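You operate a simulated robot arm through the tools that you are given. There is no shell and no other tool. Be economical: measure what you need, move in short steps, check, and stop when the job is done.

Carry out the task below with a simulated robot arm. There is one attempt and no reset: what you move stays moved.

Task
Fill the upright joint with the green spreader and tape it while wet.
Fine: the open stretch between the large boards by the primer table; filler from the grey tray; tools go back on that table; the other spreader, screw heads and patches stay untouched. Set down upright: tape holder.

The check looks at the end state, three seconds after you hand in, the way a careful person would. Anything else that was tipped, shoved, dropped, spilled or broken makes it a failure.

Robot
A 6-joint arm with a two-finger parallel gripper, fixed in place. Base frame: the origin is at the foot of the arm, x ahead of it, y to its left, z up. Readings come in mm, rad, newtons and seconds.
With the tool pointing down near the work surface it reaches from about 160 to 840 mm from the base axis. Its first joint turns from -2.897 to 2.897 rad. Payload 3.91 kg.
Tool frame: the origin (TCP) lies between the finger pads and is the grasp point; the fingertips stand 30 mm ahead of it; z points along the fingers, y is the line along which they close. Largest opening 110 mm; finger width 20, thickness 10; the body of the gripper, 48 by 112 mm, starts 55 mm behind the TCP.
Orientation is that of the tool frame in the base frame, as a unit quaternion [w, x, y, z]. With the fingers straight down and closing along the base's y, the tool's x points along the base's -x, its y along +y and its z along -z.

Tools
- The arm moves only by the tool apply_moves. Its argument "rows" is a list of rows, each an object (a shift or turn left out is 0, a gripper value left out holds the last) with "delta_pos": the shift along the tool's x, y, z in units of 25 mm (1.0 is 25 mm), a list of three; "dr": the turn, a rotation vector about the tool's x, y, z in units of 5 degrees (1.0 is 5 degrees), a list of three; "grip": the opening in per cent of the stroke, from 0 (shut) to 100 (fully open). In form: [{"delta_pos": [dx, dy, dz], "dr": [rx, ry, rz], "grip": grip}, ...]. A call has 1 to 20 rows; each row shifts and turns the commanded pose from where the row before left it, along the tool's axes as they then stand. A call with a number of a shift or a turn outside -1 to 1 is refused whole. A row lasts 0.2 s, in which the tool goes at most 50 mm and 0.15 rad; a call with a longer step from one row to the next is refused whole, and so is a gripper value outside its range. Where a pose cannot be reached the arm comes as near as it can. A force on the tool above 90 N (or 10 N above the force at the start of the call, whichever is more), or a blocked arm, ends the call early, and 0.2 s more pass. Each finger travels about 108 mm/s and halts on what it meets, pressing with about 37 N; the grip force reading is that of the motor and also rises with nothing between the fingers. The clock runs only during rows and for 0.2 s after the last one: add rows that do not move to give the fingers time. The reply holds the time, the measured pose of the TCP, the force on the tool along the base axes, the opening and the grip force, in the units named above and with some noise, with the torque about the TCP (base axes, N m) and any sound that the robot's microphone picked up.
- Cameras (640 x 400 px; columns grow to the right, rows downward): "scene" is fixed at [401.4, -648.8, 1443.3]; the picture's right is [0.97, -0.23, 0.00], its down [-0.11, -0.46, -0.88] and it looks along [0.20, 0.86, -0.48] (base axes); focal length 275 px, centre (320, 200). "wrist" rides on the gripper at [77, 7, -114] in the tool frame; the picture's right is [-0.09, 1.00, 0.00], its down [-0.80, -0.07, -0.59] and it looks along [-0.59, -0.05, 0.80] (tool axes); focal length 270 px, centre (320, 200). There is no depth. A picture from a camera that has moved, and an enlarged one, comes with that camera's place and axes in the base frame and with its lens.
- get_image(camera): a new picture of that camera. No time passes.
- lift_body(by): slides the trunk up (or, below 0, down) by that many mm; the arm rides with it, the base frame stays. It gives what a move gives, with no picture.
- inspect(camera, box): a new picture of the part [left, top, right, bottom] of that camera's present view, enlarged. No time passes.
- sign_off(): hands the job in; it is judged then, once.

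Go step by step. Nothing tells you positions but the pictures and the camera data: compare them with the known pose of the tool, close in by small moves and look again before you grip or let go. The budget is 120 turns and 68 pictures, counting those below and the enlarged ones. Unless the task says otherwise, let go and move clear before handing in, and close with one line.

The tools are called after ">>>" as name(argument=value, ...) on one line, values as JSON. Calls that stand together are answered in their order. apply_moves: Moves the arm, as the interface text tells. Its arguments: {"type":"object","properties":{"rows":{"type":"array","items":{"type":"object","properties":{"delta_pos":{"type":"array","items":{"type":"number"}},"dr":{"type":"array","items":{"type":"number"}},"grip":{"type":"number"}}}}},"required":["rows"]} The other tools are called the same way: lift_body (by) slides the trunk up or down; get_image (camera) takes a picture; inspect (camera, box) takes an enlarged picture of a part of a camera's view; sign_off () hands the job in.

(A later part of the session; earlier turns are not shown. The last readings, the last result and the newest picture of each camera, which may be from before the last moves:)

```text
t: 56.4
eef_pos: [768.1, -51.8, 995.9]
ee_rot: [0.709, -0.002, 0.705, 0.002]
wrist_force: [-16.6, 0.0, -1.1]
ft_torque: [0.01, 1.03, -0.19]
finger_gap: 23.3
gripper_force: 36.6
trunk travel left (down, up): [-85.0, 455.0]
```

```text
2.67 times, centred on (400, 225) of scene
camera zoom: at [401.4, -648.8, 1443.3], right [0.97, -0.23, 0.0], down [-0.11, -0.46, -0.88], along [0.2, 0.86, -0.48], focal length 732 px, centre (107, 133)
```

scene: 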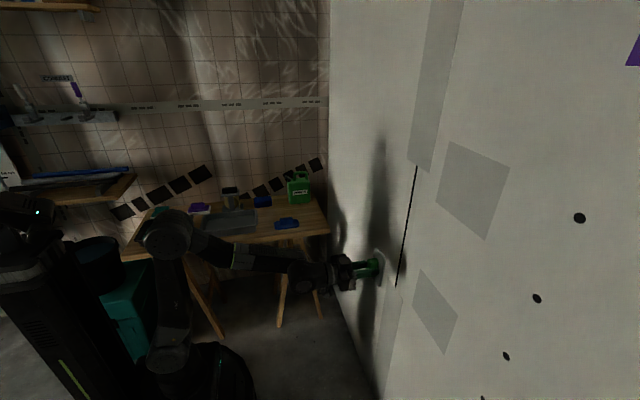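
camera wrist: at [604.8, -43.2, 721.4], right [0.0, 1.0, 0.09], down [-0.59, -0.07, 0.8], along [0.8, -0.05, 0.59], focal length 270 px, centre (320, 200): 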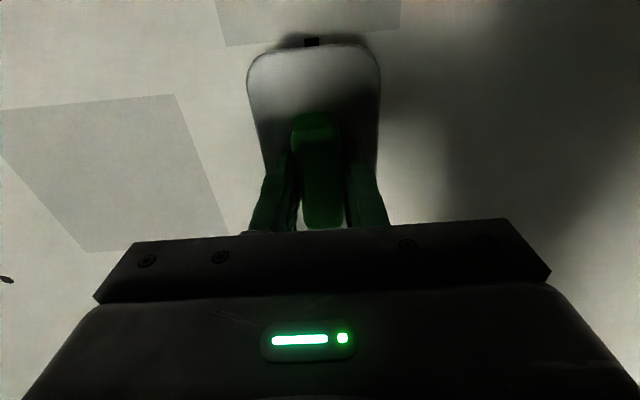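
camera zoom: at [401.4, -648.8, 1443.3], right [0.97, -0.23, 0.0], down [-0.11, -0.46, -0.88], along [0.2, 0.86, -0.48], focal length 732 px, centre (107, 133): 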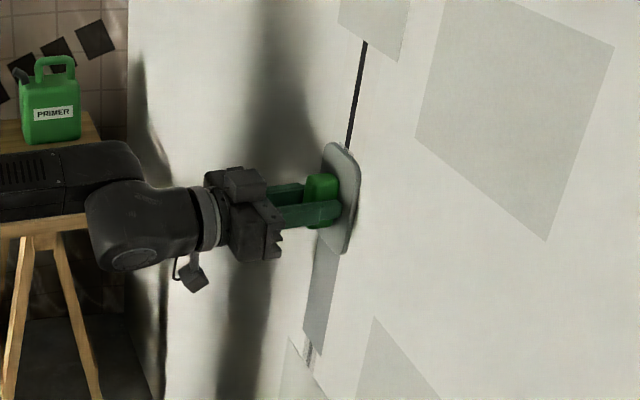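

>>> lift_body(by=60)

>>> lift_body(by=60)

>>> inspect(camera="scene", box=[370, 140, 450, 300])

>>> get_image(camera="wrist")

```text
t: 57.4
eef_pos: [767.4, -51.8, 1055.7]
ee_rot: [0.708, -0.002, 0.706, 0.002]
wrist_force: [-14.0, -0.2, -0.5]
ft_torque: [-0.01, 0.86, -0.21]
finger_gap: 23.4
gripper_force: 36.6
trunk travel left (down, up): [-145.0, 395.0]
```

```text
t: 58.4
eef_pos: [768.5, -50.9, 1115.1]
ee_rot: [0.708, -0.002, 0.706, 0.002]
wrist_force: [-11.4, -0.5, -0.4]
ft_torque: [0.02, 0.66, -0.24]
finger_gap: 23.6
gripper_force: 37.0
trunk travel left (down, up): [-205.0, 335.0]
```

```text
2.50 times, centred on (410, 220) of scene
camera zoom: at [401.4, -648.8, 1443.3], right [0.97, -0.23, 0.0], down [-0.11, -0.46, -0.88], along [0.2, 0.86, -0.48], focal length 687 px, centre (95, 150)
```

zoom: 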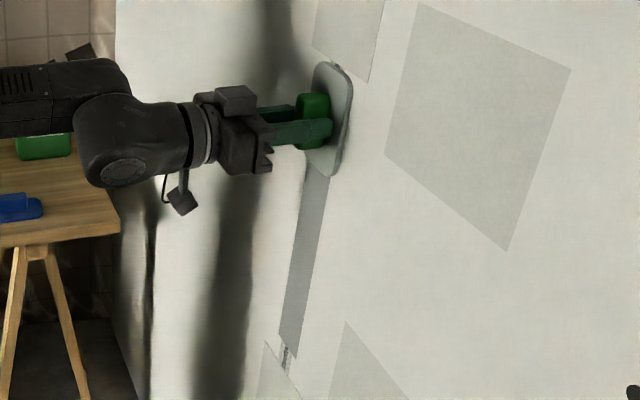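

```text
31 pictures are left
camera wrist: at [652.8, -44.9, 1038.7], right [-0.01, 1.0, 0.09], down [-0.6, -0.07, 0.8], along [0.8, -0.05, 0.6], focal length 270 px, centre (320, 200)
```

wrist: 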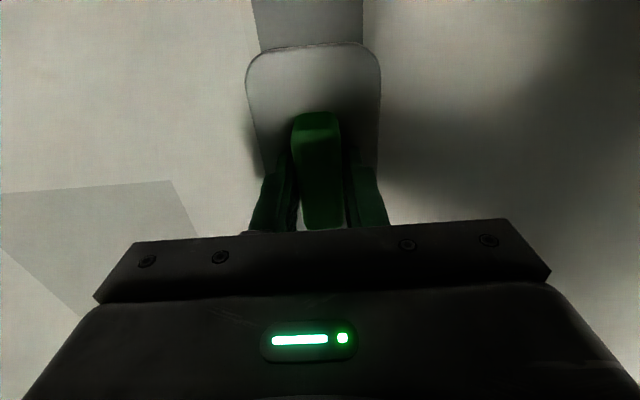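

Solid filler forms within about ±24 mm of the spreader's centre, so both ends still need it brought closer. I'll back off and look at the top end.

>>> apply_moves(rows=[{"delta_pos": [0, 0, -0.4]}, {"delta_pos": [0, 0, -0.8]}, {"delta_pos": [0, 0, -0.8]}, {"delta_pos": [0.5, 0, 0]}])

>>> inspect(camera="scene", box=[385, 145, 435, 195])

```text
t: 59.4
eef_pos: [719.6, -52.3, 1104.4]
ee_rot: [0.708, -0.002, 0.706, 0.002]
wrist_force: [0.0, -0.5, -0.5]
ft_torque: [-0.01, 0.04, 0.01]
finger_gap: 23.3
gripper_force: 36.1
trunk travel left (down, up): [-205.0, 335.0]
```

```text
8.00 times, centred on (410, 170) of scene
camera zoom: at [401.4, -648.8, 1443.3], right [0.97, -0.23, 0.0], down [-0.11, -0.46, -0.88], along [0.2, 0.86, -0.48], focal length 2197 px, centre (-400, 440)
```

zoom: 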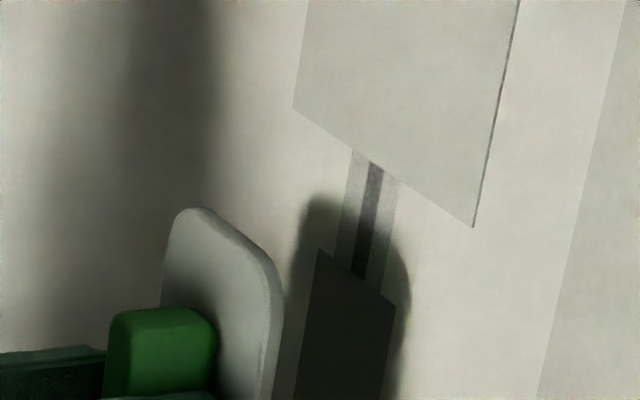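

Thin coating remains on the last 38 mm at the top. I'll go higher, press again (plate overlapping the thin cover strip), and finish up to the end.

>>> lift_body(by=32)

>>> apply_moves(rows=[{"delta_pos": [0, 0.05, 0.8]}, {"delta_pos": [0, 0, 0.7]}, {"delta_pos": [0, 0, 0.24]}, {"delta_pos": [0, 0, 0.08]}, {}])

>>> apply_moves(rows=[{"delta_pos": [0, 0, 0.06]}, {}])

```text
t: 60.1
eef_pos: [720.1, -52.7, 1136.6]
ee_rot: [0.707, -0.002, 0.707, 0.002]
wrist_force: [-0.5, 0.7, -1.2]
ft_torque: [-0.01, 0.02, 0.0]
finger_gap: 23.4
gripper_force: 36.7
trunk travel left (down, up): [-237.0, 303.0]
```

```text
t: 61.3
eef_pos: [765.2, -51.7, 1135.1]
ee_rot: [0.707, -0.002, 0.707, 0.002]
wrist_force: [0.3, -0.8, -1.1]
ft_torque: [-0.02, 0.0, 0.02]
finger_gap: 23.5
gripper_force: 36.6
trunk travel left (down, up): [-237.0, 303.0]
```

```text
t: 61.9
eef_pos: [767.6, -52.5, 1135.0]
ee_rot: [0.707, -0.002, 0.707, 0.002]
wrist_force: [-0.8, -0.2, -0.5]
ft_torque: [-0.01, 0.02, 0.01]
finger_gap: 23.8
gripper_force: 37.0
trunk travel left (down, up): [-237.0, 303.0]
```

>>> apply_moves(rows=[{"delta_pos": [0, 0, 0.06]}, {}])

>>> apply_moves(rows=[{"delta_pos": [0, 0, 0.04]}, {}])

```text
t: 62.5
eef_pos: [768.8, -51.8, 1135.4]
ee_rot: [0.707, -0.002, 0.707, 0.002]
wrist_force: [-3.7, 0.3, -2.2]
ft_torque: [0.02, -0.17, -0.1]
finger_gap: 23.2
gripper_force: 36.7
trunk travel left (down, up): [-237.0, 303.0]
```

```text
t: 63.1
eef_pos: [768.6, -52.8, 1136.3]
ee_rot: [0.707, -0.001, 0.707, 0.001]
wrist_force: [-13.3, 0.8, -5.8]
ft_torque: [0.16, -0.22, -0.46]
finger_gap: 23.3
gripper_force: 36.7
trunk travel left (down, up): [-237.0, 303.0]
```

>>> lift_body(by=24)

>>> apply_moves(rows=[{"delta_pos": [0, 0, -0.4]}, {"delta_pos": [0, 0, -0.8]}, {"delta_pos": [0, 0, -0.8]}, {"delta_pos": [1, 0, 0]}])

>>> inspect(camera="scene", box=[385, 145, 435, 195])

```text
t: 63.8
eef_pos: [767.8, -51.8, 1160.5]
ee_rot: [0.708, -0.002, 0.706, 0.001]
wrist_force: [-12.1, -0.7, -0.2]
ft_torque: [0.03, 0.74, -0.25]
finger_gap: 23.4
gripper_force: 36.9
trunk travel left (down, up): [-261.0, 279.0]
```

```text
t: 64.8
eef_pos: [718.1, -49.4, 1134.9]
ee_rot: [0.707, -0.002, 0.707, 0.002]
wrist_force: [-0.7, -0.3, -0.7]
ft_torque: [0.02, 0.07, -0.01]
finger_gap: 23.3
gripper_force: 37.0
trunk travel left (down, up): [-261.0, 279.0]
```

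```text
8.00 times, centred on (410, 170) of scene
camera zoom: at [401.4, -648.8, 1443.3], right [0.97, -0.23, 0.0], down [-0.11, -0.46, -0.88], along [0.2, 0.86, -0.48], focal length 2197 px, centre (-400, 440)
```

zoom: 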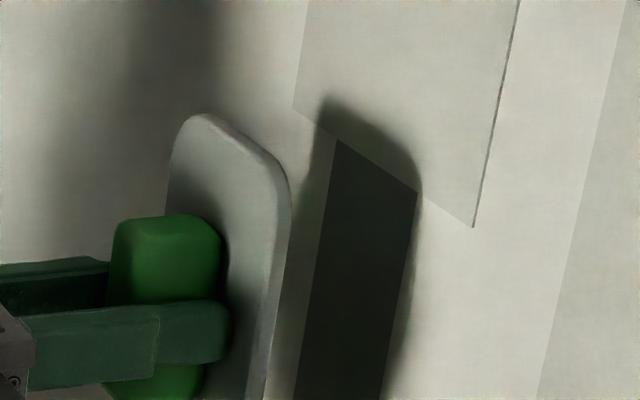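

The top is filled right to the end and the cover is unsmeared. Now the bottom end.

>>> lift_body(by=-250)

>>> apply_moves(rows=[{"delta_pos": [1, 0, 0]}, {"delta_pos": [1, 0, 0]}, {"delta_pos": [1, 0, 0]}, {"delta_pos": [0.9, 0, 0]}, {"delta_pos": [0, 0, 0.8]}, {"delta_pos": [0, 0, 0.7]}, {"delta_pos": [0, 0, 0.24]}, {"delta_pos": [0, 0, 0.08]}, {"delta_pos": [0, 0, 0.06]}, {}])

```text
t: 67.4
eef_pos: [718.8, -49.9, 885.0]
ee_rot: [0.707, -0.002, 0.707, 0.002]
wrist_force: [0.5, -0.3, 0.4]
ft_torque: [0.01, 0.0, 0.0]
finger_gap: 23.4
gripper_force: 37.3
trunk travel left (down, up): [-11.0, 529.0]
```

```text
t: 69.6
eef_pos: [766.3, -48.7, 787.4]
ee_rot: [0.707, -0.001, 0.707, 0.001]
wrist_force: [0.2, 0.3, 0.0]
ft_torque: [0.01, 0.02, 0.0]
finger_gap: 23.7
gripper_force: 36.2
trunk travel left (down, up): [-11.0, 529.0]
```

>>> apply_moves(rows=[{"delta_pos": [0, -0.05, 0.06]}, {}])

>>> apply_moves(rows=[{"delta_pos": [0, 0, 0.04]}, {}])

>>> apply_moves(rows=[{"delta_pos": [0, 0, 0.03]}, {}])

```text
t: 70.2
eef_pos: [767.6, -51.4, 786.5]
ee_rot: [0.707, -0.001, 0.707, 0.001]
wrist_force: [-2.7, 1.0, -1.8]
ft_torque: [0.01, -0.12, -0.06]
finger_gap: 23.2
gripper_force: 36.9
trunk travel left (down, up): [-11.0, 529.0]
```

```text
t: 70.8
eef_pos: [767.4, -51.4, 786.8]
ee_rot: [0.707, -0.002, 0.707, 0.003]
wrist_force: [-10.5, -0.2, -5.0]
ft_torque: [0.12, -0.37, -0.32]
finger_gap: 23.6
gripper_force: 37.5
trunk travel left (down, up): [-11.0, 529.0]
```

```text
t: 71.4
eef_pos: [768.0, -51.9, 786.7]
ee_rot: [0.707, -0.001, 0.707, 0.002]
wrist_force: [-23.9, 0.2, -8.0]
ft_torque: [0.03, -0.13, -0.27]
finger_gap: 23.4
gripper_force: 37.3
trunk travel left (down, up): [-11.0, 529.0]
```

Pressed at ~20 N. I'll sweep down 26 mm, back up slightly, and retreat.

>>> apply_moves(rows=[{"delta_pos": [0.26, 0, 0]}, {"delta_pos": [0.26, 0, 0]}, {"delta_pos": [0.26, 0, 0]}, {"delta_pos": [0.26, 0, 0]}, {"delta_pos": [0, 0, -0.4]}, {"delta_pos": [0, 0, -1]}, {"delta_pos": [0, 0, -1]}, {"delta_pos": [0, 0, -1]}, {"delta_pos": [0, 0, -1]}])

>>> inspect(camera="scene", box=[350, 140, 450, 310])

>>> get_image(camera="wrist")

```text
t: 73.4
eef_pos: [657.9, -51.5, 761.1]
ee_rot: [0.707, -0.001, 0.707, 0.001]
wrist_force: [-0.2, -0.3, -1.3]
ft_torque: [0.03, 0.0, -0.02]
finger_gap: 23.4
gripper_force: 36.9
trunk travel left (down, up): [-11.0, 529.0]
```

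```text
2.35 times, centred on (400, 225) of scene
camera zoom: at [401.4, -648.8, 1443.3], right [0.97, -0.23, 0.0], down [-0.11, -0.46, -0.88], along [0.2, 0.86, -0.48], focal length 646 px, centre (132, 141)
```

zoom: 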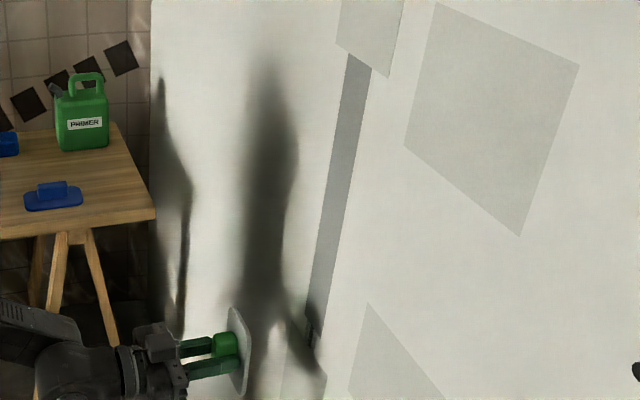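

```text
27 pictures are left
camera wrist: at [542.7, -45.7, 684.7], right [0.0, 1.0, 0.09], down [-0.59, -0.07, 0.8], along [0.8, -0.05, 0.59], focal length 270 px, centre (320, 200)
```

wrist: 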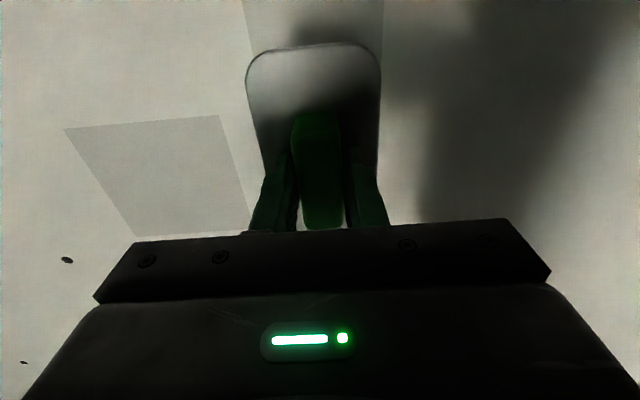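

>>> inspect(camera="scene", box=[375, 255, 415, 300])

```text
8.89 times, centred on (395, 278) of scene
camera zoom: at [401.4, -648.8, 1443.3], right [0.97, -0.23, 0.0], down [-0.11, -0.46, -0.88], along [0.2, 0.86, -0.48], focal length 2442 px, centre (-347, -489)
```

zoom: 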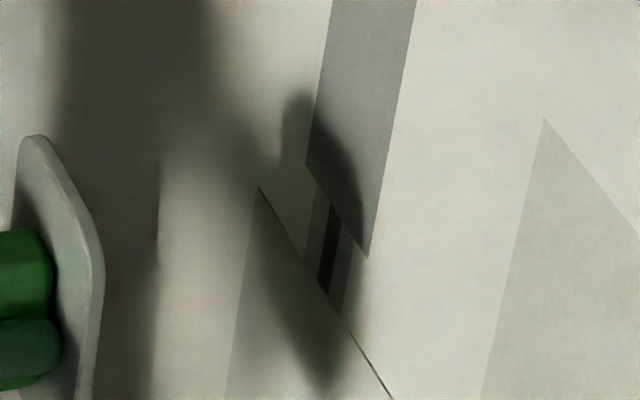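

The bottom didn't take on a downward stroke. I'll press at the bottom and stroke upward, as worked at the top.

>>> apply_moves(rows=[{"delta_pos": [0, 0, 1]}, {"delta_pos": [0, 0, 1]}, {"delta_pos": [0, 0, 1]}, {"delta_pos": [0, 0, 1]}, {"delta_pos": [0, 0, 0.32]}, {"delta_pos": [0, 0, 0.08]}, {"delta_pos": [0, 0, 0.04]}, {}])

>>> apply_moves(rows=[{"delta_pos": [0, 0, 0.04]}, {}])

```text
t: 75.2
eef_pos: [768.2, -52.1, 762.4]
ee_rot: [0.707, -0.001, 0.707, 0.002]
wrist_force: [-26.4, 1.6, -3.4]
ft_torque: [-0.04, -0.52, -0.33]
finger_gap: 23.5
gripper_force: 37.4
trunk travel left (down, up): [-11.0, 529.0]
```

```text
t: 75.8
eef_pos: [767.5, -52.0, 762.7]
ee_rot: [0.708, -0.002, 0.707, 0.003]
wrist_force: [-46.6, 1.0, -6.2]
ft_torque: [-0.07, -0.05, -0.29]
finger_gap: 23.4
gripper_force: 37.0
trunk travel left (down, up): [-11.0, 529.0]
```

>>> apply_moves(rows=[{"delta_pos": [-0.15, 0, -0.05]}, {"delta_pos": [-0.25, 0, 0]}, {"delta_pos": [-0.25, 0, 0]}, {"delta_pos": [-0.25, 0, 0]}, {"delta_pos": [-0.25, 0, 0]}, {"delta_pos": [-0.25, 0, 0]}, {"delta_pos": [-0.25, 0, 0]}, {}])

>>> apply_moves(rows=[{"delta_pos": [0, 0, -0.4]}, {"delta_pos": [-0.5, 0, -0.8]}, {"delta_pos": [-1, 0, -0.8]}, {"delta_pos": [-1, 0, 0]}, {"delta_pos": [-1, 0, 0]}])

>>> inspect(camera="scene", box=[375, 255, 415, 300])

```text
t: 77.6
eef_pos: [766.8, -51.8, 802.7]
ee_rot: [0.708, -0.001, 0.706, 0.002]
wrist_force: [-31.9, -0.7, -12.6]
ft_torque: [0.06, 1.11, -0.38]
finger_gap: 23.4
gripper_force: 37.5
trunk travel left (down, up): [-11.0, 529.0]
```

```text
t: 78.8
eef_pos: [719.0, -54.6, 889.5]
ee_rot: [0.707, -0.002, 0.707, 0.001]
wrist_force: [0.0, 0.3, -1.9]
ft_torque: [0.01, 0.05, 0.03]
finger_gap: 23.6
gripper_force: 36.7
trunk travel left (down, up): [-11.0, 529.0]
```

```text
8.89 times, centred on (395, 278) of scene
camera zoom: at [401.4, -648.8, 1443.3], right [0.97, -0.23, 0.0], down [-0.11, -0.46, -0.88], along [0.2, 0.86, -0.48], focal length 2442 px, centre (-347, -489)
```

zoom: 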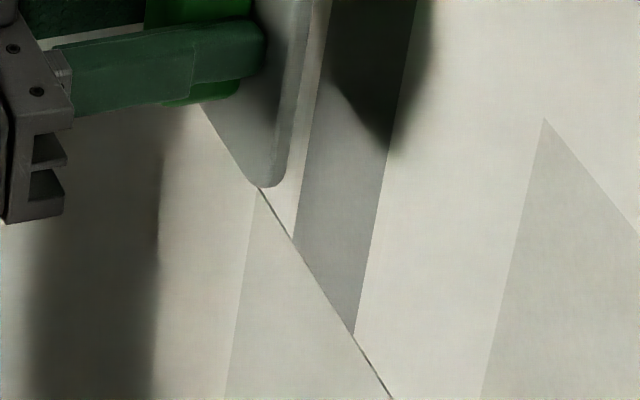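

The joint is now filled along its whole length. I'll back away and turn the tool down to return the spreader to its spot.

>>> apply_moves(rows=[{"delta_pos": [0, 0, -1]}, {"delta_pos": [0, 0, -1]}, {"delta_pos": [0, 0, -1]}, {"delta_pos": [0, 0, -1]}, {"dr": [0, 1, 0]}, {"dr": [0, 1, 0]}, {"dr": [0, 1, 0]}, {"dr": [0, 1, 0]}, {"dr": [0, 1, 0]}, {"dr": [0, 1, 0]}, {"dr": [0, 1, 0]}, {"dr": [0, 1, 0]}, {"dr": [0, 1, 0]}])

>>> apply_moves(rows=[{"dr": [0, 1, 0]}, {"dr": [0, 1, 0]}, {"dr": [0, 1, 0]}, {"dr": [0, 1, 0]}, {"dr": [0, 1, 0]}, {"dr": [0, 1, 0]}, {"dr": [0, 1, 0]}, {"dr": [0, 1, 0]}, {"dr": [0, 1, 0]}])

>>> lift_body(by=314)

```text
t: 81.6
eef_pos: [618.3, -55.4, 890.9]
ee_rot: [0.567, -0.005, 0.824, 0.003]
wrist_force: [0.2, 0.2, -0.7]
ft_torque: [0.02, -0.05, 0.0]
finger_gap: 23.4
gripper_force: 37.3
out of reach, approached as far as the arm can: row 6, 7, 8, 9, 10
trunk travel left (down, up): [-11.0, 529.0]
```

```text
t: 83.6
eef_pos: [617.0, -56.5, 893.0]
ee_rot: [0.208, -0.006, 0.978, 0.001]
wrist_force: [-0.4, 0.2, -0.4]
ft_torque: [-0.01, 0.02, 0.0]
finger_gap: 23.5
gripper_force: 36.9
trunk travel left (down, up): [-11.0, 529.0]
```

```text
t: 86.7
eef_pos: [617.2, -54.4, 1205.9]
ee_rot: [0.209, -0.006, 0.978, 0.0]
wrist_force: [0.3, -0.7, -0.1]
ft_torque: [-0.01, 0.04, 0.01]
finger_gap: 23.5
gripper_force: 36.1
trunk travel left (down, up): [-325.0, 215.0]
```

>>> apply_moves(rows=[{"dr": [0, 1, 0]}, {"dr": [0, 1, 0]}, {"dr": [0, 1, 0]}, {"dr": [0, 1, 0]}, {"dr": [0, 0.82, 0]}, {}])

```text
t: 88.1
eef_pos: [610.7, -55.2, 1196.8]
ee_rot: [0.002, -0.005, 1.0, -0.001]
wrist_force: [0.1, 0.2, -0.2]
ft_torque: [0.02, 0.01, -0.02]
finger_gap: 23.3
gripper_force: 37.0
out of reach, approached as far as the arm can: row 5
trunk travel left (down, up): [-325.0, 215.0]
```

>>> apply_moves(rows=[{"dr": [0, 0.04, 0.11]}, {"delta_pos": [0.2, 1, 0.4]}, {"delta_pos": [0.2, 1, 0.4]}, {"delta_pos": [0.2, 1, 0.4]}, {"delta_pos": [0.2, 1, 0.4]}, {"delta_pos": [0.2, 1, 0.4]}, {"delta_pos": [0.2, 1, 0.4]}, {"delta_pos": [0.2, 1, 0.4]}, {"delta_pos": [0.2, 1, 0.4]}, {"delta_pos": [0.2, 1, 0.4]}, {"delta_pos": [0.2, 1, 0.4]}, {"delta_pos": [0.2, 1, 0.4]}, {"delta_pos": [0.2, 1, 0.4]}, {"delta_pos": [0.2, 1, 0.4]}, {"delta_pos": [0.2, 1, 0.4]}, {"delta_pos": [0.2, 1, 0.4]}, {"delta_pos": [0.2, 1, 0.4]}, {"delta_pos": [0.2, 1, 0.4]}, {"delta_pos": [0.2, 1, 0.4]}])

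>>> apply_moves(rows=[{"delta_pos": [0.1, 1, 0.4]}, {"delta_pos": [0.1, 1, 0.4]}, {"delta_pos": [0.1, 1, 0.4]}, {"delta_pos": [0.1, 1, 0.4]}, {"delta_pos": [0.1, 1, 0.4]}, {"delta_pos": [0.1, 1, 0.4]}, {"delta_pos": [0.1, 1, 0.4]}, {"delta_pos": [0, 0.5, 0.4]}, {}])

```text
t: 92.1
eef_pos: [520.5, 395.1, 1016.8]
ee_rot: [-0.001, 0.0, 1.0, -0.001]
wrist_force: [0.0, 0.1, -0.4]
ft_torque: [0.0, 0.01, -0.01]
finger_gap: 23.3
gripper_force: 37.0
trunk travel left (down, up): [-325.0, 215.0]
```

```text
t: 94.1
eef_pos: [504.6, 582.0, 937.1]
ee_rot: [-0.003, -0.001, 1.0, -0.001]
wrist_force: [-0.2, 0.0, -1.4]
ft_torque: [0.0, -0.01, 0.02]
finger_gap: 23.5
gripper_force: 36.9
trunk travel left (down, up): [-325.0, 215.0]
```

>>> apply_moves(rows=[{"delta_pos": [0.15, 0.08, 0.8], "dr": [0, -0.06, 0]}, {"delta_pos": [0, 0, 1]}, {"delta_pos": [0, 0, 1]}, {"delta_pos": [0, 0, 1]}, {"delta_pos": [0, 0, 1]}, {"delta_pos": [0, 0, 1]}, {"delta_pos": [0, 0, 1]}, {"delta_pos": [0, 0, 0.6]}, {"delta_pos": [0, 0, 0.2]}, {}])

>>> apply_moves(rows=[{"delta_pos": [0, 0, 0.1]}, {}])

>>> apply_moves(rows=[{"delta_pos": [0, 0, 0.06]}, {}])

```text
t: 96.3
eef_pos: [499.9, 583.5, 747.3]
ee_rot: [0.001, -0.002, 1.0, -0.001]
wrist_force: [-0.1, 0.0, -0.1]
ft_torque: [-0.01, -0.05, 0.01]
finger_gap: 23.7
gripper_force: 37.0
trunk travel left (down, up): [-325.0, 215.0]
```

```text
t: 96.9
eef_pos: [499.2, 583.9, 743.1]
ee_rot: [0.001, -0.001, 1.0, 0.0]
wrist_force: [0.5, 0.0, -0.7]
ft_torque: [0.02, -0.01, -0.03]
finger_gap: 23.6
gripper_force: 36.7
trunk travel left (down, up): [-325.0, 215.0]
```

```text
t: 97.5
eef_pos: [500.1, 581.9, 741.9]
ee_rot: [0.002, -0.001, 1.0, -0.001]
wrist_force: [0.2, -1.5, -0.4]
ft_torque: [0.02, 0.02, 0.0]
finger_gap: 23.5
gripper_force: 36.9
trunk travel left (down, up): [-325.0, 215.0]
```

>>> apply_moves(rows=[{"delta_pos": [0, 0, 0.06]}, {}])

>>> apply_moves(rows=[{"delta_pos": [0, 0, 0.05]}, {}])

>>> apply_moves(rows=[{"delta_pos": [0, 0, 0.05]}, {}])

```text
t: 98.1
eef_pos: [499.1, 582.7, 740.7]
ee_rot: [0.001, -0.001, 1.0, -0.001]
wrist_force: [-0.5, 0.4, -0.8]
ft_torque: [-0.01, 0.01, 0.01]
finger_gap: 23.5
gripper_force: 37.4
trunk travel left (down, up): [-325.0, 215.0]
```

```text
t: 98.7
eef_pos: [498.7, 582.8, 740.5]
ee_rot: [0.001, -0.001, 1.0, 0.0]
wrist_force: [0.7, 0.7, -1.9]
ft_torque: [-0.03, 0.02, 0.04]
finger_gap: 23.3
gripper_force: 37.0
trunk travel left (down, up): [-325.0, 215.0]
```

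```text
t: 99.3
eef_pos: [499.5, 583.5, 739.8]
ee_rot: [0.002, -0.001, 1.0, -0.001]
wrist_force: [0.1, -0.1, -0.9]
ft_torque: [-0.03, -0.01, -0.01]
finger_gap: 23.4
gripper_force: 36.5
trunk travel left (down, up): [-325.0, 215.0]
```

>>> apply_moves(rows=[{"delta_pos": [0, 0, 0.06]}, {}])

>>> apply_moves(rows=[{"delta_pos": [0, 0, 0.05]}, {}])

```text
t: 99.9
eef_pos: [499.2, 582.5, 736.9]
ee_rot: [0.001, -0.001, 1.0, 0.0]
wrist_force: [-0.3, -0.2, -0.4]
ft_torque: [0.0, 0.0, -0.01]
finger_gap: 23.3
gripper_force: 37.3
trunk travel left (down, up): [-325.0, 215.0]
```

```text
t: 100.5
eef_pos: [498.7, 582.2, 737.3]
ee_rot: [0.002, -0.001, 1.0, -0.001]
wrist_force: [0.7, 0.4, 1.7]
ft_torque: [0.08, 0.12, -0.03]
finger_gap: 23.2
gripper_force: 37.4
trunk travel left (down, up): [-325.0, 215.0]
```

Touching down. I'll release and rise.

>>> apply_moves(rows=[{"grip": 30}, {"grip": 55}, {}, {"delta_pos": [0, 0, -0.5]}, {"delta_pos": [0, 0, -1]}, {"delta_pos": [0, 0, -1]}, {"delta_pos": [0, 0, -1]}, {"delta_pos": [0, 0, -1]}, {"delta_pos": [0, 0, -1]}, {"delta_pos": [0, 0, -1]}, {"delta_pos": [0.9, 0, -1]}, {"delta_pos": [1, 0, -1]}, {"delta_pos": [1, 0, 0]}, {"delta_pos": [1, 0, 0]}, {"delta_pos": [1, 0, 0]}, {"delta_pos": [1, 0, 0]}])

>>> get_image(camera="wrist")

>>> inspect(camera="scene", box=[195, 160, 325, 250])

```text
t: 103.9
eef_pos: [350.1, 582.0, 947.6]
ee_rot: [0.001, -0.001, 1.0, 0.0]
wrist_force: [-0.5, 0.2, -0.5]
ft_torque: [0.02, 0.0, 0.04]
finger_gap: 60.3
gripper_force: 0.1
trunk travel left (down, up): [-325.0, 215.0]
```

```text
24 pictures are left
camera wrist: at [271.8, 588.7, 1062.6], right [0.09, 1.0, 0.0], down [0.8, -0.07, 0.6], along [0.59, -0.05, -0.8], focal length 270 px, centre (320, 200)
```

wrist: 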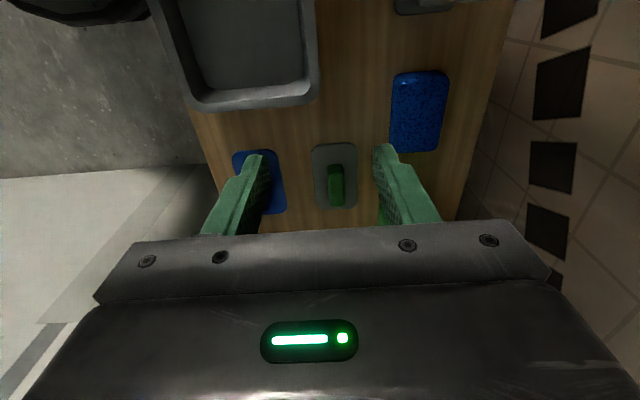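

```text
4.44 times, centred on (260, 205) of scene
camera zoom: at [401.4, -648.8, 1443.3], right [0.97, -0.23, 0.0], down [-0.11, -0.46, -0.88], along [0.2, 0.86, -0.48], focal length 1221 px, centre (587, 178)
```

zoom: 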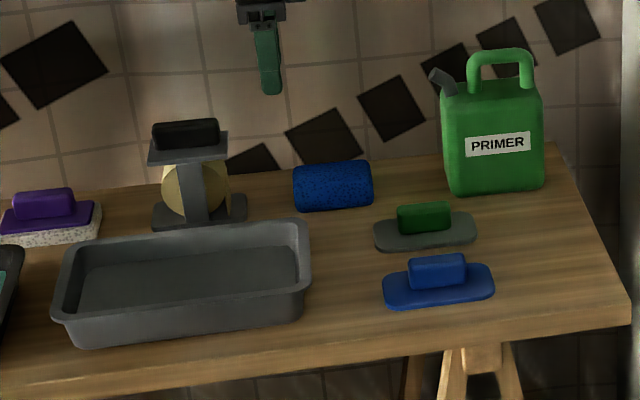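

The spreader is back in place. Next is the tape holder: a base plate, post, roll, and a black handle on top at about (238, 711). I'll go above it to look.

>>> apply_moves(rows=[{"delta_pos": [0.88, 1, 0]}, {"delta_pos": [0.88, 1, 0]}, {"delta_pos": [0.88, 1, 0]}, {"delta_pos": [0.88, 1, 0]}, {"delta_pos": [0.88, 1, 0]}, {}])

>>> get_image(camera="wrist")

>>> inspect(camera="scene", box=[215, 180, 260, 210])

```text
t: 105.3
eef_pos: [243.5, 707.4, 948.6]
ee_rot: [0.001, -0.001, 1.0, 0.0]
wrist_force: [0.3, 0.2, 0.5]
ft_torque: [0.0, -0.01, 0.0]
finger_gap: 60.4
gripper_force: 0.1
trunk travel left (down, up): [-325.0, 215.0]
```

```text
22 pictures are left
camera wrist: at [163.9, 713.8, 1063.7], right [0.09, 1.0, 0.0], down [0.8, -0.07, 0.6], along [0.59, -0.05, -0.8], focal length 270 px, centre (320, 200)
```

wrist: 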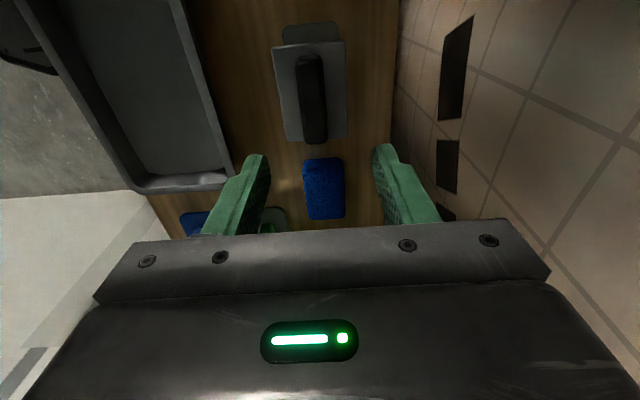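

```text
13.33 times, centred on (238, 195) of scene
camera zoom: at [401.4, -648.8, 1443.3], right [0.97, -0.23, 0.0], down [-0.11, -0.46, -0.88], along [0.2, 0.86, -0.48], focal length 3662 px, centre (1420, 267)
```

zoom: 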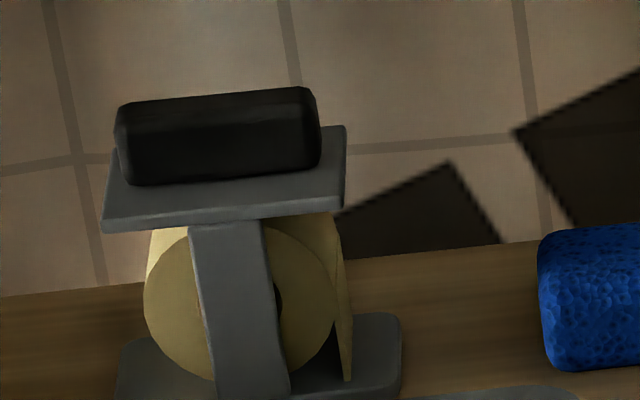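

The tape feeds down to the base plate, so the underside is the working face. The handle is about (238, 700) with its top at z≈820. I'll descend in stages.

>>> apply_moves(rows=[{"delta_pos": [0.2, -0.28, 0.6]}, {"delta_pos": [0, 0, 1]}, {"delta_pos": [0, 0, 1]}, {"delta_pos": [0, 0, 0.8]}, {}])

>>> get_image(camera="wrist")

>>> inspect(camera="scene", box=[210, 165, 270, 210])

```text
t: 106.5
eef_pos: [237.1, 699.4, 864.7]
ee_rot: [0.0, -0.001, 1.0, -0.001]
wrist_force: [-0.1, 0.3, 0.8]
ft_torque: [0.0, -0.01, 0.0]
finger_gap: 60.5
gripper_force: 0.0
trunk travel left (down, up): [-325.0, 215.0]
```

```text
20 pictures are left
camera wrist: at [159.5, 705.5, 978.9], right [0.09, 1.0, 0.0], down [0.8, -0.07, 0.6], along [0.59, -0.05, -0.8], focal length 270 px, centre (320, 200)
```

wrist: 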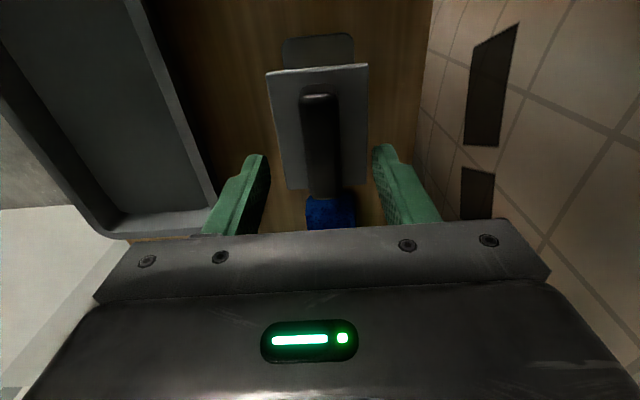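

```text
8.89 times, centred on (240, 188) of scene
camera zoom: at [401.4, -648.8, 1443.3], right [0.97, -0.23, 0.0], down [-0.11, -0.46, -0.88], along [0.2, 0.86, -0.48], focal length 2442 px, centre (1031, 311)
```

zoom: 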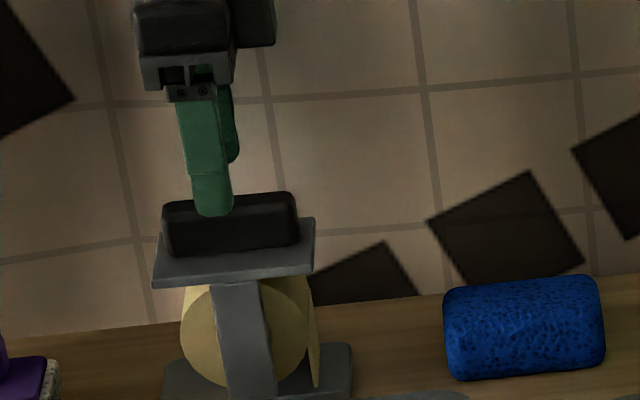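

Aligned. I'll go down 36 mm so the tips sit just above the upper plate, then close.

>>> apply_moves(rows=[{"delta_pos": [-0.14, 0.05, 0.6]}, {"delta_pos": [0, 0, 0.6]}, {"delta_pos": [0, 0, 0.24]}, {}, {"grip": 30}, {"grip": 10}, {"grip": 0}, {}, {}])

>>> inspect(camera="scene", box=[210, 165, 270, 210])

```text
t: 108.5
eef_pos: [238.9, 701.2, 827.0]
ee_rot: [0.001, -0.001, 1.0, -0.001]
wrist_force: [0.7, -0.7, -0.1]
ft_torque: [0.01, -0.05, 0.0]
finger_gap: 23.9
gripper_force: 37.4
trunk travel left (down, up): [-325.0, 215.0]
```

```text
8.89 times, centred on (240, 188) of scene
camera zoom: at [401.4, -648.8, 1443.3], right [0.97, -0.23, 0.0], down [-0.11, -0.46, -0.88], along [0.2, 0.86, -0.48], focal length 2442 px, centre (1031, 311)
```

zoom: 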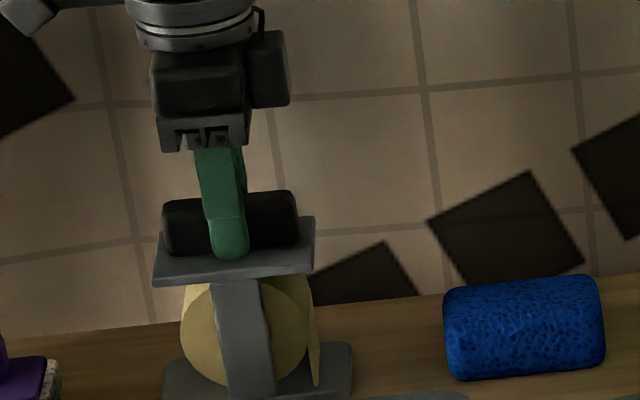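

Held firmly. I'll lift straight up and carry it over toward the wall.

>>> apply_moves(rows=[{"delta_pos": [0, 0, -0.5]}, {"delta_pos": [0, 0, -1]}, {"delta_pos": [0, 0, -1]}, {"delta_pos": [0, 0, -1]}, {"delta_pos": [0, 0, -1]}, {"delta_pos": [0, 0, -1]}, {"delta_pos": [0, 0, -1]}, {"delta_pos": [0, 0, -1]}, {"delta_pos": [-0.3, -1, -0.6]}, {"delta_pos": [-0.3, -1, -0.6]}, {"delta_pos": [-0.3, -1, -0.6]}, {"delta_pos": [-0.3, -1, -0.6]}, {"delta_pos": [-0.3, -1, 0]}, {"delta_pos": [-0.3, -1, 0]}, {"delta_pos": [-0.3, -1, 0]}, {"delta_pos": [-0.3, -1, 0]}, {"delta_pos": [-0.3, -1, 0]}, {"delta_pos": [-0.3, -1, 0]}, {"delta_pos": [-0.3, -1, 0]}, {"delta_pos": [-0.3, -1, 0]}])

>>> apply_moves(rows=[{"delta_pos": [-0.5, -1, 0]}, {"delta_pos": [-0.5, -1, 0]}, {"delta_pos": [-0.5, -1, 0]}, {"delta_pos": [-0.5, -1, 0]}, {"delta_pos": [-0.5, -1, 0]}, {"delta_pos": [-0.5, -1, 0]}, {"delta_pos": [-0.5, -1, 0]}, {"delta_pos": [-0.5, -1, 0]}, {"delta_pos": [-0.5, -1, 0]}, {"delta_pos": [-0.5, -1, 0]}, {"delta_pos": [-0.5, -1, 0]}, {"delta_pos": [-0.5, -1, 0]}, {"delta_pos": [-0.5, -1, 0]}, {"delta_pos": [-0.5, -1, 0]}, {"delta_pos": [-0.5, -1, 0]}, {"delta_pos": [-0.5, -1, 0]}, {"delta_pos": [-0.5, -1, 0]}, {"delta_pos": [-0.5, -1, 0]}])

>>> lift_body(by=-300)

```text
t: 112.7
eef_pos: [329.3, 401.2, 1074.8]
ee_rot: [0.001, -0.001, 1.0, -0.001]
wrist_force: [-0.3, 0.2, -2.9]
ft_torque: [0.02, 0.01, 0.0]
finger_gap: 23.6
gripper_force: 36.6
trunk travel left (down, up): [-325.0, 215.0]
```

```text
t: 116.5
eef_pos: [553.3, -50.5, 1074.9]
ee_rot: [0.002, 0.0, 1.0, -0.001]
wrist_force: [0.6, 0.3, -3.3]
ft_torque: [-0.01, -0.02, -0.02]
finger_gap: 23.6
gripper_force: 36.7
trunk travel left (down, up): [-325.0, 215.0]
```

```text
t: 119.5
eef_pos: [553.1, -49.6, 773.9]
ee_rot: [0.0, 0.0, 1.0, -0.001]
wrist_force: [0.5, -0.7, -3.3]
ft_torque: [0.01, 0.02, -0.01]
finger_gap: 23.7
gripper_force: 36.7
trunk travel left (down, up): [-25.0, 515.0]
```

>>> apply_moves(rows=[{"delta_pos": [-0.4, 0, -1]}, {"delta_pos": [-0.4, 0, -1]}, {"delta_pos": [-0.4, 0, -1]}, {"delta_pos": [-0.4, 0, -1]}, {"delta_pos": [-0.2, 0, -1]}, {"delta_pos": [0, 0, -1]}, {"delta_pos": [0, 0, -1]}, {"dr": [0, -1, 0]}, {"dr": [0, -1, 0]}, {"dr": [0, -1, 0]}, {"dr": [0, -1, 0]}, {"dr": [0, -1, 0]}, {"dr": [0, -1, 0]}, {"dr": [0, -1, 0]}, {"dr": [0, -1, 0]}, {"dr": [0, -1, 0]}])

>>> apply_moves(rows=[{"dr": [0, -1, 0]}, {"dr": [0, -1, 0]}, {"dr": [0, -1, 0]}, {"dr": [0, -1, 0]}, {"dr": [0, -1, 0]}, {"dr": [0, -1, 0]}, {"dr": [0, -1, 0]}, {"dr": [0, -1, 0]}, {"dr": [0, -1, 0]}])

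```text
t: 122.9
eef_pos: [579.5, -47.4, 913.8]
ee_rot: [0.384, -0.002, 0.923, 0.0]
wrist_force: [0.1, 0.1, -3.3]
ft_torque: [0.01, 0.15, 0.02]
finger_gap: 23.9
gripper_force: 36.8
out of reach, approached as far as the arm can: row 6, 7
trunk travel left (down, up): [-25.0, 515.0]
```

```text
t: 124.9
eef_pos: [580.4, -51.2, 913.4]
ee_rot: [0.622, 0.004, 0.783, -0.006]
wrist_force: [-0.2, 0.2, -3.0]
ft_torque: [0.0, 0.23, 0.01]
finger_gap: 23.7
gripper_force: 37.5
out of reach, approached as far as the arm can: row 7, 8, 9
trunk travel left (down, up): [-25.0, 515.0]
```

>>> apply_moves(rows=[{"delta_pos": [-0.225, 0, 0.974]}, {"delta_pos": [-0.225, 0, 0.974]}, {"dr": [0, -0.9, 0]}, {"dr": [0, -0.9, 0]}, {"dr": [0, -0.82, 0]}, {}])

```text
t: 126.3
eef_pos: [629.4, -51.9, 914.8]
ee_rot: [0.621, 0.003, 0.784, -0.005]
wrist_force: [0.2, 0.5, -2.1]
ft_torque: [0.02, 0.22, 0.01]
finger_gap: 24.0
gripper_force: 37.1
out of reach, approached as far as the arm can: row 3, 4, 5
trunk travel left (down, up): [-25.0, 515.0]
```

>>> apply_moves(rows=[{"delta_pos": [0.974, 0, 0.225]}, {"delta_pos": [0.974, 0, 0.225]}, {"delta_pos": [0.974, 0, 0.225]}, {"dr": [0, -0.9, 0]}, {"dr": [0, -0.9, 0]}, {"dr": [0, -0.82, 0]}, {}])

```text
t: 127.9
eef_pos: [626.6, -46.9, 907.8]
ee_rot: [0.626, -0.005, 0.78, 0.004]
wrist_force: [0.8, -0.5, -2.9]
ft_torque: [0.02, 0.2, -0.01]
finger_gap: 23.8
gripper_force: 36.7
out of reach, approached as far as the arm can: row 1, 2, 3, 4, 5, 6
trunk travel left (down, up): [-25.0, 515.0]
```

>>> apply_moves(rows=[{"delta_pos": [0.974, 0, 0.225]}, {"delta_pos": [0.974, 0, 0.225]}, {"delta_pos": [0.974, 0, 0.225]}, {"delta_pos": [0.974, 0, 0.225]}, {"delta_pos": [0.974, 0, 0.225]}, {}, {}])

>>> get_image(camera="scene")

```text
t: 129.5
eef_pos: [624.9, -55.7, 798.5]
ee_rot: [0.625, -0.005, 0.78, 0.004]
wrist_force: [0.1, 0.0, -3.1]
ft_torque: [-0.02, 0.22, 0.01]
finger_gap: 24.3
gripper_force: 37.3
out of reach, approached as far as the arm can: row 1
trunk travel left (down, up): [-25.0, 515.0]
```

```text
17 pictures are left
```

scene: 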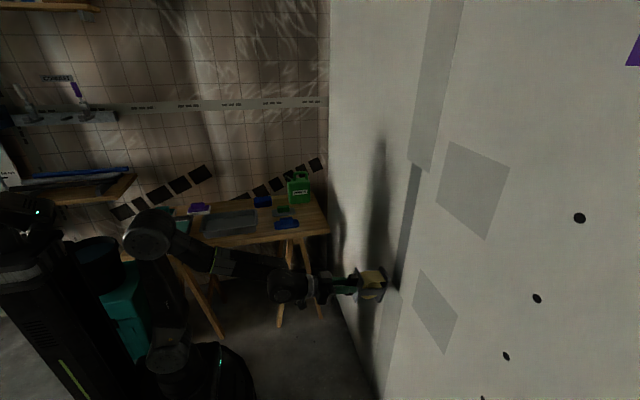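

Past the dead band. I'll finish the rotation.

>>> apply_moves(rows=[{"dr": [0, -0.9, 0]}, {"dr": [0, -0.9, 0]}, {"dr": [0, -0.72, 0]}, {}])

```text
t: 130.5
eef_pos: [624.4, -56.3, 798.5]
ee_rot: [0.708, -0.006, 0.707, 0.006]
wrist_force: [0.5, 0.3, -3.5]
ft_torque: [0.01, 0.2, 0.0]
finger_gap: 23.7
gripper_force: 37.3
trunk travel left (down, up): [-25.0, 515.0]
```

>>> apply_moves(rows=[{"delta_pos": [0.7, 0.1, 0], "dr": [0.195, 0, 0]}, {"delta_pos": [0.76, 0.1, 0]}, {"delta_pos": [0, 0, 0.8]}, {"delta_pos": [0, 0, 0.8]}, {}])

>>> inspect(camera="scene", box=[345, 240, 425, 310])

```text
t: 131.7
eef_pos: [662.8, -50.5, 763.1]
ee_rot: [0.707, 0.002, 0.707, -0.002]
wrist_force: [0.0, 0.1, -3.2]
ft_torque: [0.0, 0.2, 0.02]
finger_gap: 24.0
gripper_force: 36.9
trunk travel left (down, up): [-25.0, 515.0]
```

```text
5.71 times, centred on (385, 275) of scene
camera zoom: at [401.4, -648.8, 1443.3], right [0.97, -0.23, 0.0], down [-0.11, -0.46, -0.88], along [0.2, 0.86, -0.48], focal length 1570 px, centre (-51, -229)
```

zoom: 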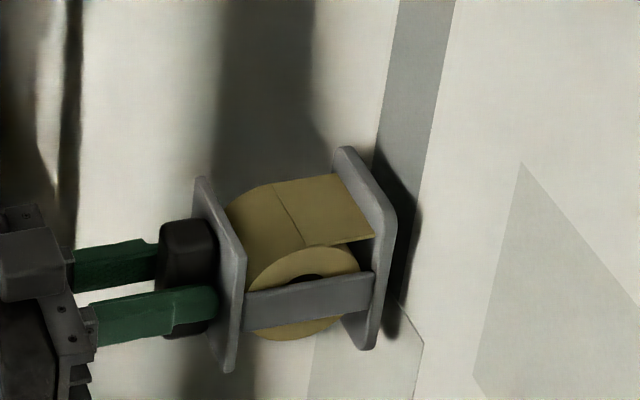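

>>> apply_moves(rows=[{"delta_pos": [0, 0, 0.24], "dr": [-0.06, 0, 0]}, {"delta_pos": [0, 0, 0.08]}, {"delta_pos": [0, 0, 0.06]}, {}])

>>> apply_moves(rows=[{"delta_pos": [0, 0, 0.06]}, {"delta_pos": [0, 0, 0.04]}, {}])

>>> apply_moves(rows=[{"delta_pos": [0, 0, 0.06]}, {}])

```text
t: 132.7
eef_pos: [673.1, -50.7, 763.9]
ee_rot: [0.707, 0.0, 0.707, 0.0]
wrist_force: [-0.3, 0.6, -3.2]
ft_torque: [0.0, 0.2, -0.02]
finger_gap: 23.9
gripper_force: 36.3
trunk travel left (down, up): [-25.0, 515.0]
```

```text
t: 133.5
eef_pos: [676.1, -51.5, 762.2]
ee_rot: [0.708, 0.0, 0.706, 0.0]
wrist_force: [-0.7, 0.7, -2.6]
ft_torque: [0.0, 0.26, 0.0]
finger_gap: 23.8
gripper_force: 36.5
trunk travel left (down, up): [-25.0, 515.0]
```

```text
t: 134.1
eef_pos: [676.9, -51.8, 761.8]
ee_rot: [0.708, 0.0, 0.707, 0.0]
wrist_force: [0.7, -0.1, -2.4]
ft_torque: [0.0, 0.2, 0.02]
finger_gap: 23.9
gripper_force: 37.3
trunk travel left (down, up): [-25.0, 515.0]
```

>>> apply_moves(rows=[{"delta_pos": [0, 0, 0.06]}, {}])

>>> apply_moves(rows=[{"delta_pos": [0, 0, 0.05]}, {}])

>>> apply_moves(rows=[{"delta_pos": [0, 0, 0.04]}, {}])

```text
t: 134.7
eef_pos: [679.0, -51.2, 761.5]
ee_rot: [0.708, 0.001, 0.706, -0.001]
wrist_force: [-3.0, -0.8, -3.2]
ft_torque: [-0.03, 0.13, 0.09]
finger_gap: 23.9
gripper_force: 37.2
trunk travel left (down, up): [-25.0, 515.0]
```

```text
t: 135.3
eef_pos: [679.5, -51.3, 762.9]
ee_rot: [0.706, 0.0, 0.708, 0.0]
wrist_force: [-21.0, 3.0, -10.7]
ft_torque: [-0.1, -0.03, 0.22]
finger_gap: 23.8
gripper_force: 36.5
trunk travel left (down, up): [-25.0, 515.0]
```

```text
t: 135.9
eef_pos: [680.1, -50.5, 762.4]
ee_rot: [0.707, 0.001, 0.707, 0.0]
wrist_force: [-29.6, 1.1, -13.8]
ft_torque: [-0.05, 0.22, 0.08]
finger_gap: 23.9
gripper_force: 37.3
trunk travel left (down, up): [-25.0, 515.0]
```

Contact is made at ~25 N. I'll start the upward stroke with the trunk.

>>> apply_moves(rows=[{"delta_pos": [0, 0, -0.03]}, {}])

>>> lift_body(by=40)

>>> inspect(camera="scene", box=[345, 220, 425, 310])

```text
t: 136.5
eef_pos: [680.0, -51.4, 762.8]
ee_rot: [0.708, 0.0, 0.707, 0.0]
wrist_force: [-26.1, -0.1, -11.2]
ft_torque: [-0.06, 0.72, 0.07]
finger_gap: 23.8
gripper_force: 36.6
trunk travel left (down, up): [-25.0, 515.0]
```

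```text
t: 137.3
eef_pos: [680.0, -51.0, 803.6]
ee_rot: [0.709, 0.0, 0.706, 0.0]
wrist_force: [-20.1, -0.4, -3.4]
ft_torque: [-0.01, 1.15, 0.05]
finger_gap: 23.7
gripper_force: 37.0
trunk travel left (down, up): [-65.0, 475.0]
```

```text
4.44 times, centred on (385, 265) of scene
camera zoom: at [401.4, -648.8, 1443.3], right [0.97, -0.23, 0.0], down [-0.11, -0.46, -0.88], along [0.2, 0.86, -0.48], focal length 1221 px, centre (31, -89)
```

zoom: 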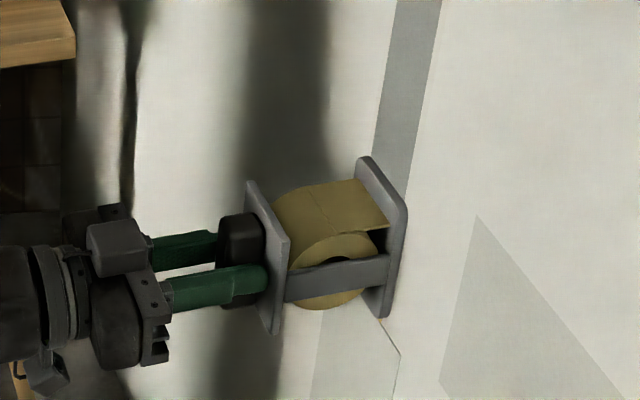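

>>> lift_body(by=80)

>>> inspect(camera="scene", box=[355, 220, 425, 310])

```text
t: 138.5
eef_pos: [680.9, -51.0, 884.3]
ee_rot: [0.709, 0.0, 0.705, 0.0]
wrist_force: [-15.8, 0.8, -5.2]
ft_torque: [-0.01, -0.09, 0.11]
finger_gap: 23.9
gripper_force: 37.2
trunk travel left (down, up): [-145.0, 395.0]
```

```text
4.44 times, centred on (390, 265) of scene
camera zoom: at [401.4, -648.8, 1443.3], right [0.97, -0.23, 0.0], down [-0.11, -0.46, -0.88], along [0.2, 0.86, -0.48], focal length 1221 px, centre (9, -89)
```

zoom: 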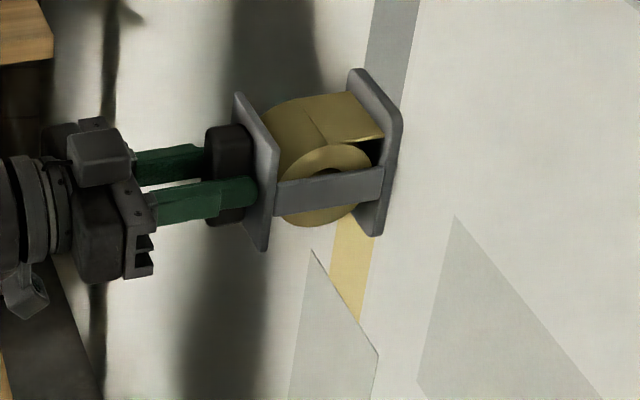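

The tape is laying down from the very bottom. I'll keep going up.

>>> apply_moves(rows=[{"delta_pos": [0, 0, 0.03]}])

>>> lift_body(by=100)

>>> lift_body(by=100)

>>> inspect(camera="scene", box=[345, 140, 445, 300])

```text
t: 138.9
eef_pos: [679.8, -50.4, 884.8]
ee_rot: [0.709, -0.001, 0.706, 0.0]
wrist_force: [-25.5, 0.9, -4.4]
ft_torque: [0.02, -0.56, 0.18]
finger_gap: 23.7
gripper_force: 36.5
trunk travel left (down, up): [-145.0, 395.0]
```

```text
t: 140.2
eef_pos: [680.6, -51.2, 984.9]
ee_rot: [0.708, -0.001, 0.706, 0.001]
wrist_force: [-27.7, -1.0, -6.9]
ft_torque: [0.07, 0.66, 0.04]
finger_gap: 24.1
gripper_force: 36.9
trunk travel left (down, up): [-245.0, 295.0]
```

```text
t: 141.6
eef_pos: [680.4, -51.4, 1084.3]
ee_rot: [0.709, 0.0, 0.705, 0.0]
wrist_force: [-22.2, -0.3, -3.8]
ft_torque: [0.02, 1.51, -0.01]
finger_gap: 23.8
gripper_force: 37.5
trunk travel left (down, up): [-345.0, 195.0]
```

```text
2.50 times, centred on (395, 220) of scene
camera zoom: at [401.4, -648.8, 1443.3], right [0.97, -0.23, 0.0], down [-0.11, -0.46, -0.88], along [0.2, 0.86, -0.48], focal length 687 px, centre (132, 150)
```

zoom: 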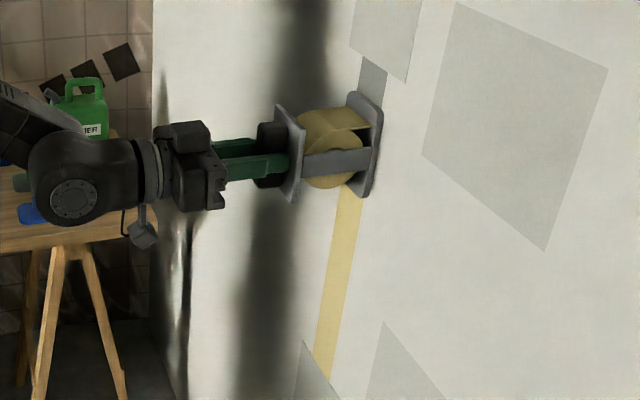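

>>> lift_body(by=46)

>>> lift_body(by=30)

>>> apply_moves(rows=[{"delta_pos": [0, 0, -0.2]}, {"delta_pos": [0, 0, -0.6]}, {"delta_pos": [0, 0, -1]}, {"delta_pos": [0, 0, -0.4]}, {"delta_pos": [1, 0, 0]}])

>>> inspect(camera="scene", box=[385, 145, 435, 195])

```text
t: 142.5
eef_pos: [679.9, -50.0, 1131.3]
ee_rot: [0.709, 0.001, 0.706, -0.001]
wrist_force: [-19.5, -1.1, -1.8]
ft_torque: [-0.03, 1.23, 0.07]
finger_gap: 23.7
gripper_force: 37.0
trunk travel left (down, up): [-391.0, 149.0]
```

```text
t: 143.2
eef_pos: [679.2, -50.5, 1160.8]
ee_rot: [0.709, 0.001, 0.705, -0.001]
wrist_force: [-17.9, 0.5, -2.4]
ft_torque: [-0.01, 1.12, 0.03]
finger_gap: 23.9
gripper_force: 36.8
trunk travel left (down, up): [-421.0, 119.0]
```

```text
t: 144.4
eef_pos: [626.0, -49.6, 1133.7]
ee_rot: [0.707, 0.001, 0.707, -0.001]
wrist_force: [-0.2, -0.3, -2.5]
ft_torque: [-0.01, 0.25, -0.01]
finger_gap: 23.7
gripper_force: 37.0
trunk travel left (down, up): [-421.0, 119.0]
```

```text
8.00 times, centred on (410, 170) of scene
camera zoom: at [401.4, -648.8, 1443.3], right [0.97, -0.23, 0.0], down [-0.11, -0.46, -0.88], along [0.2, 0.86, -0.48], focal length 2197 px, centre (-400, 440)
```

zoom: 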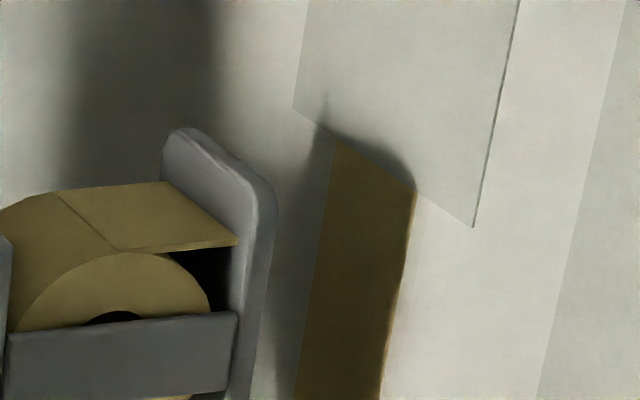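

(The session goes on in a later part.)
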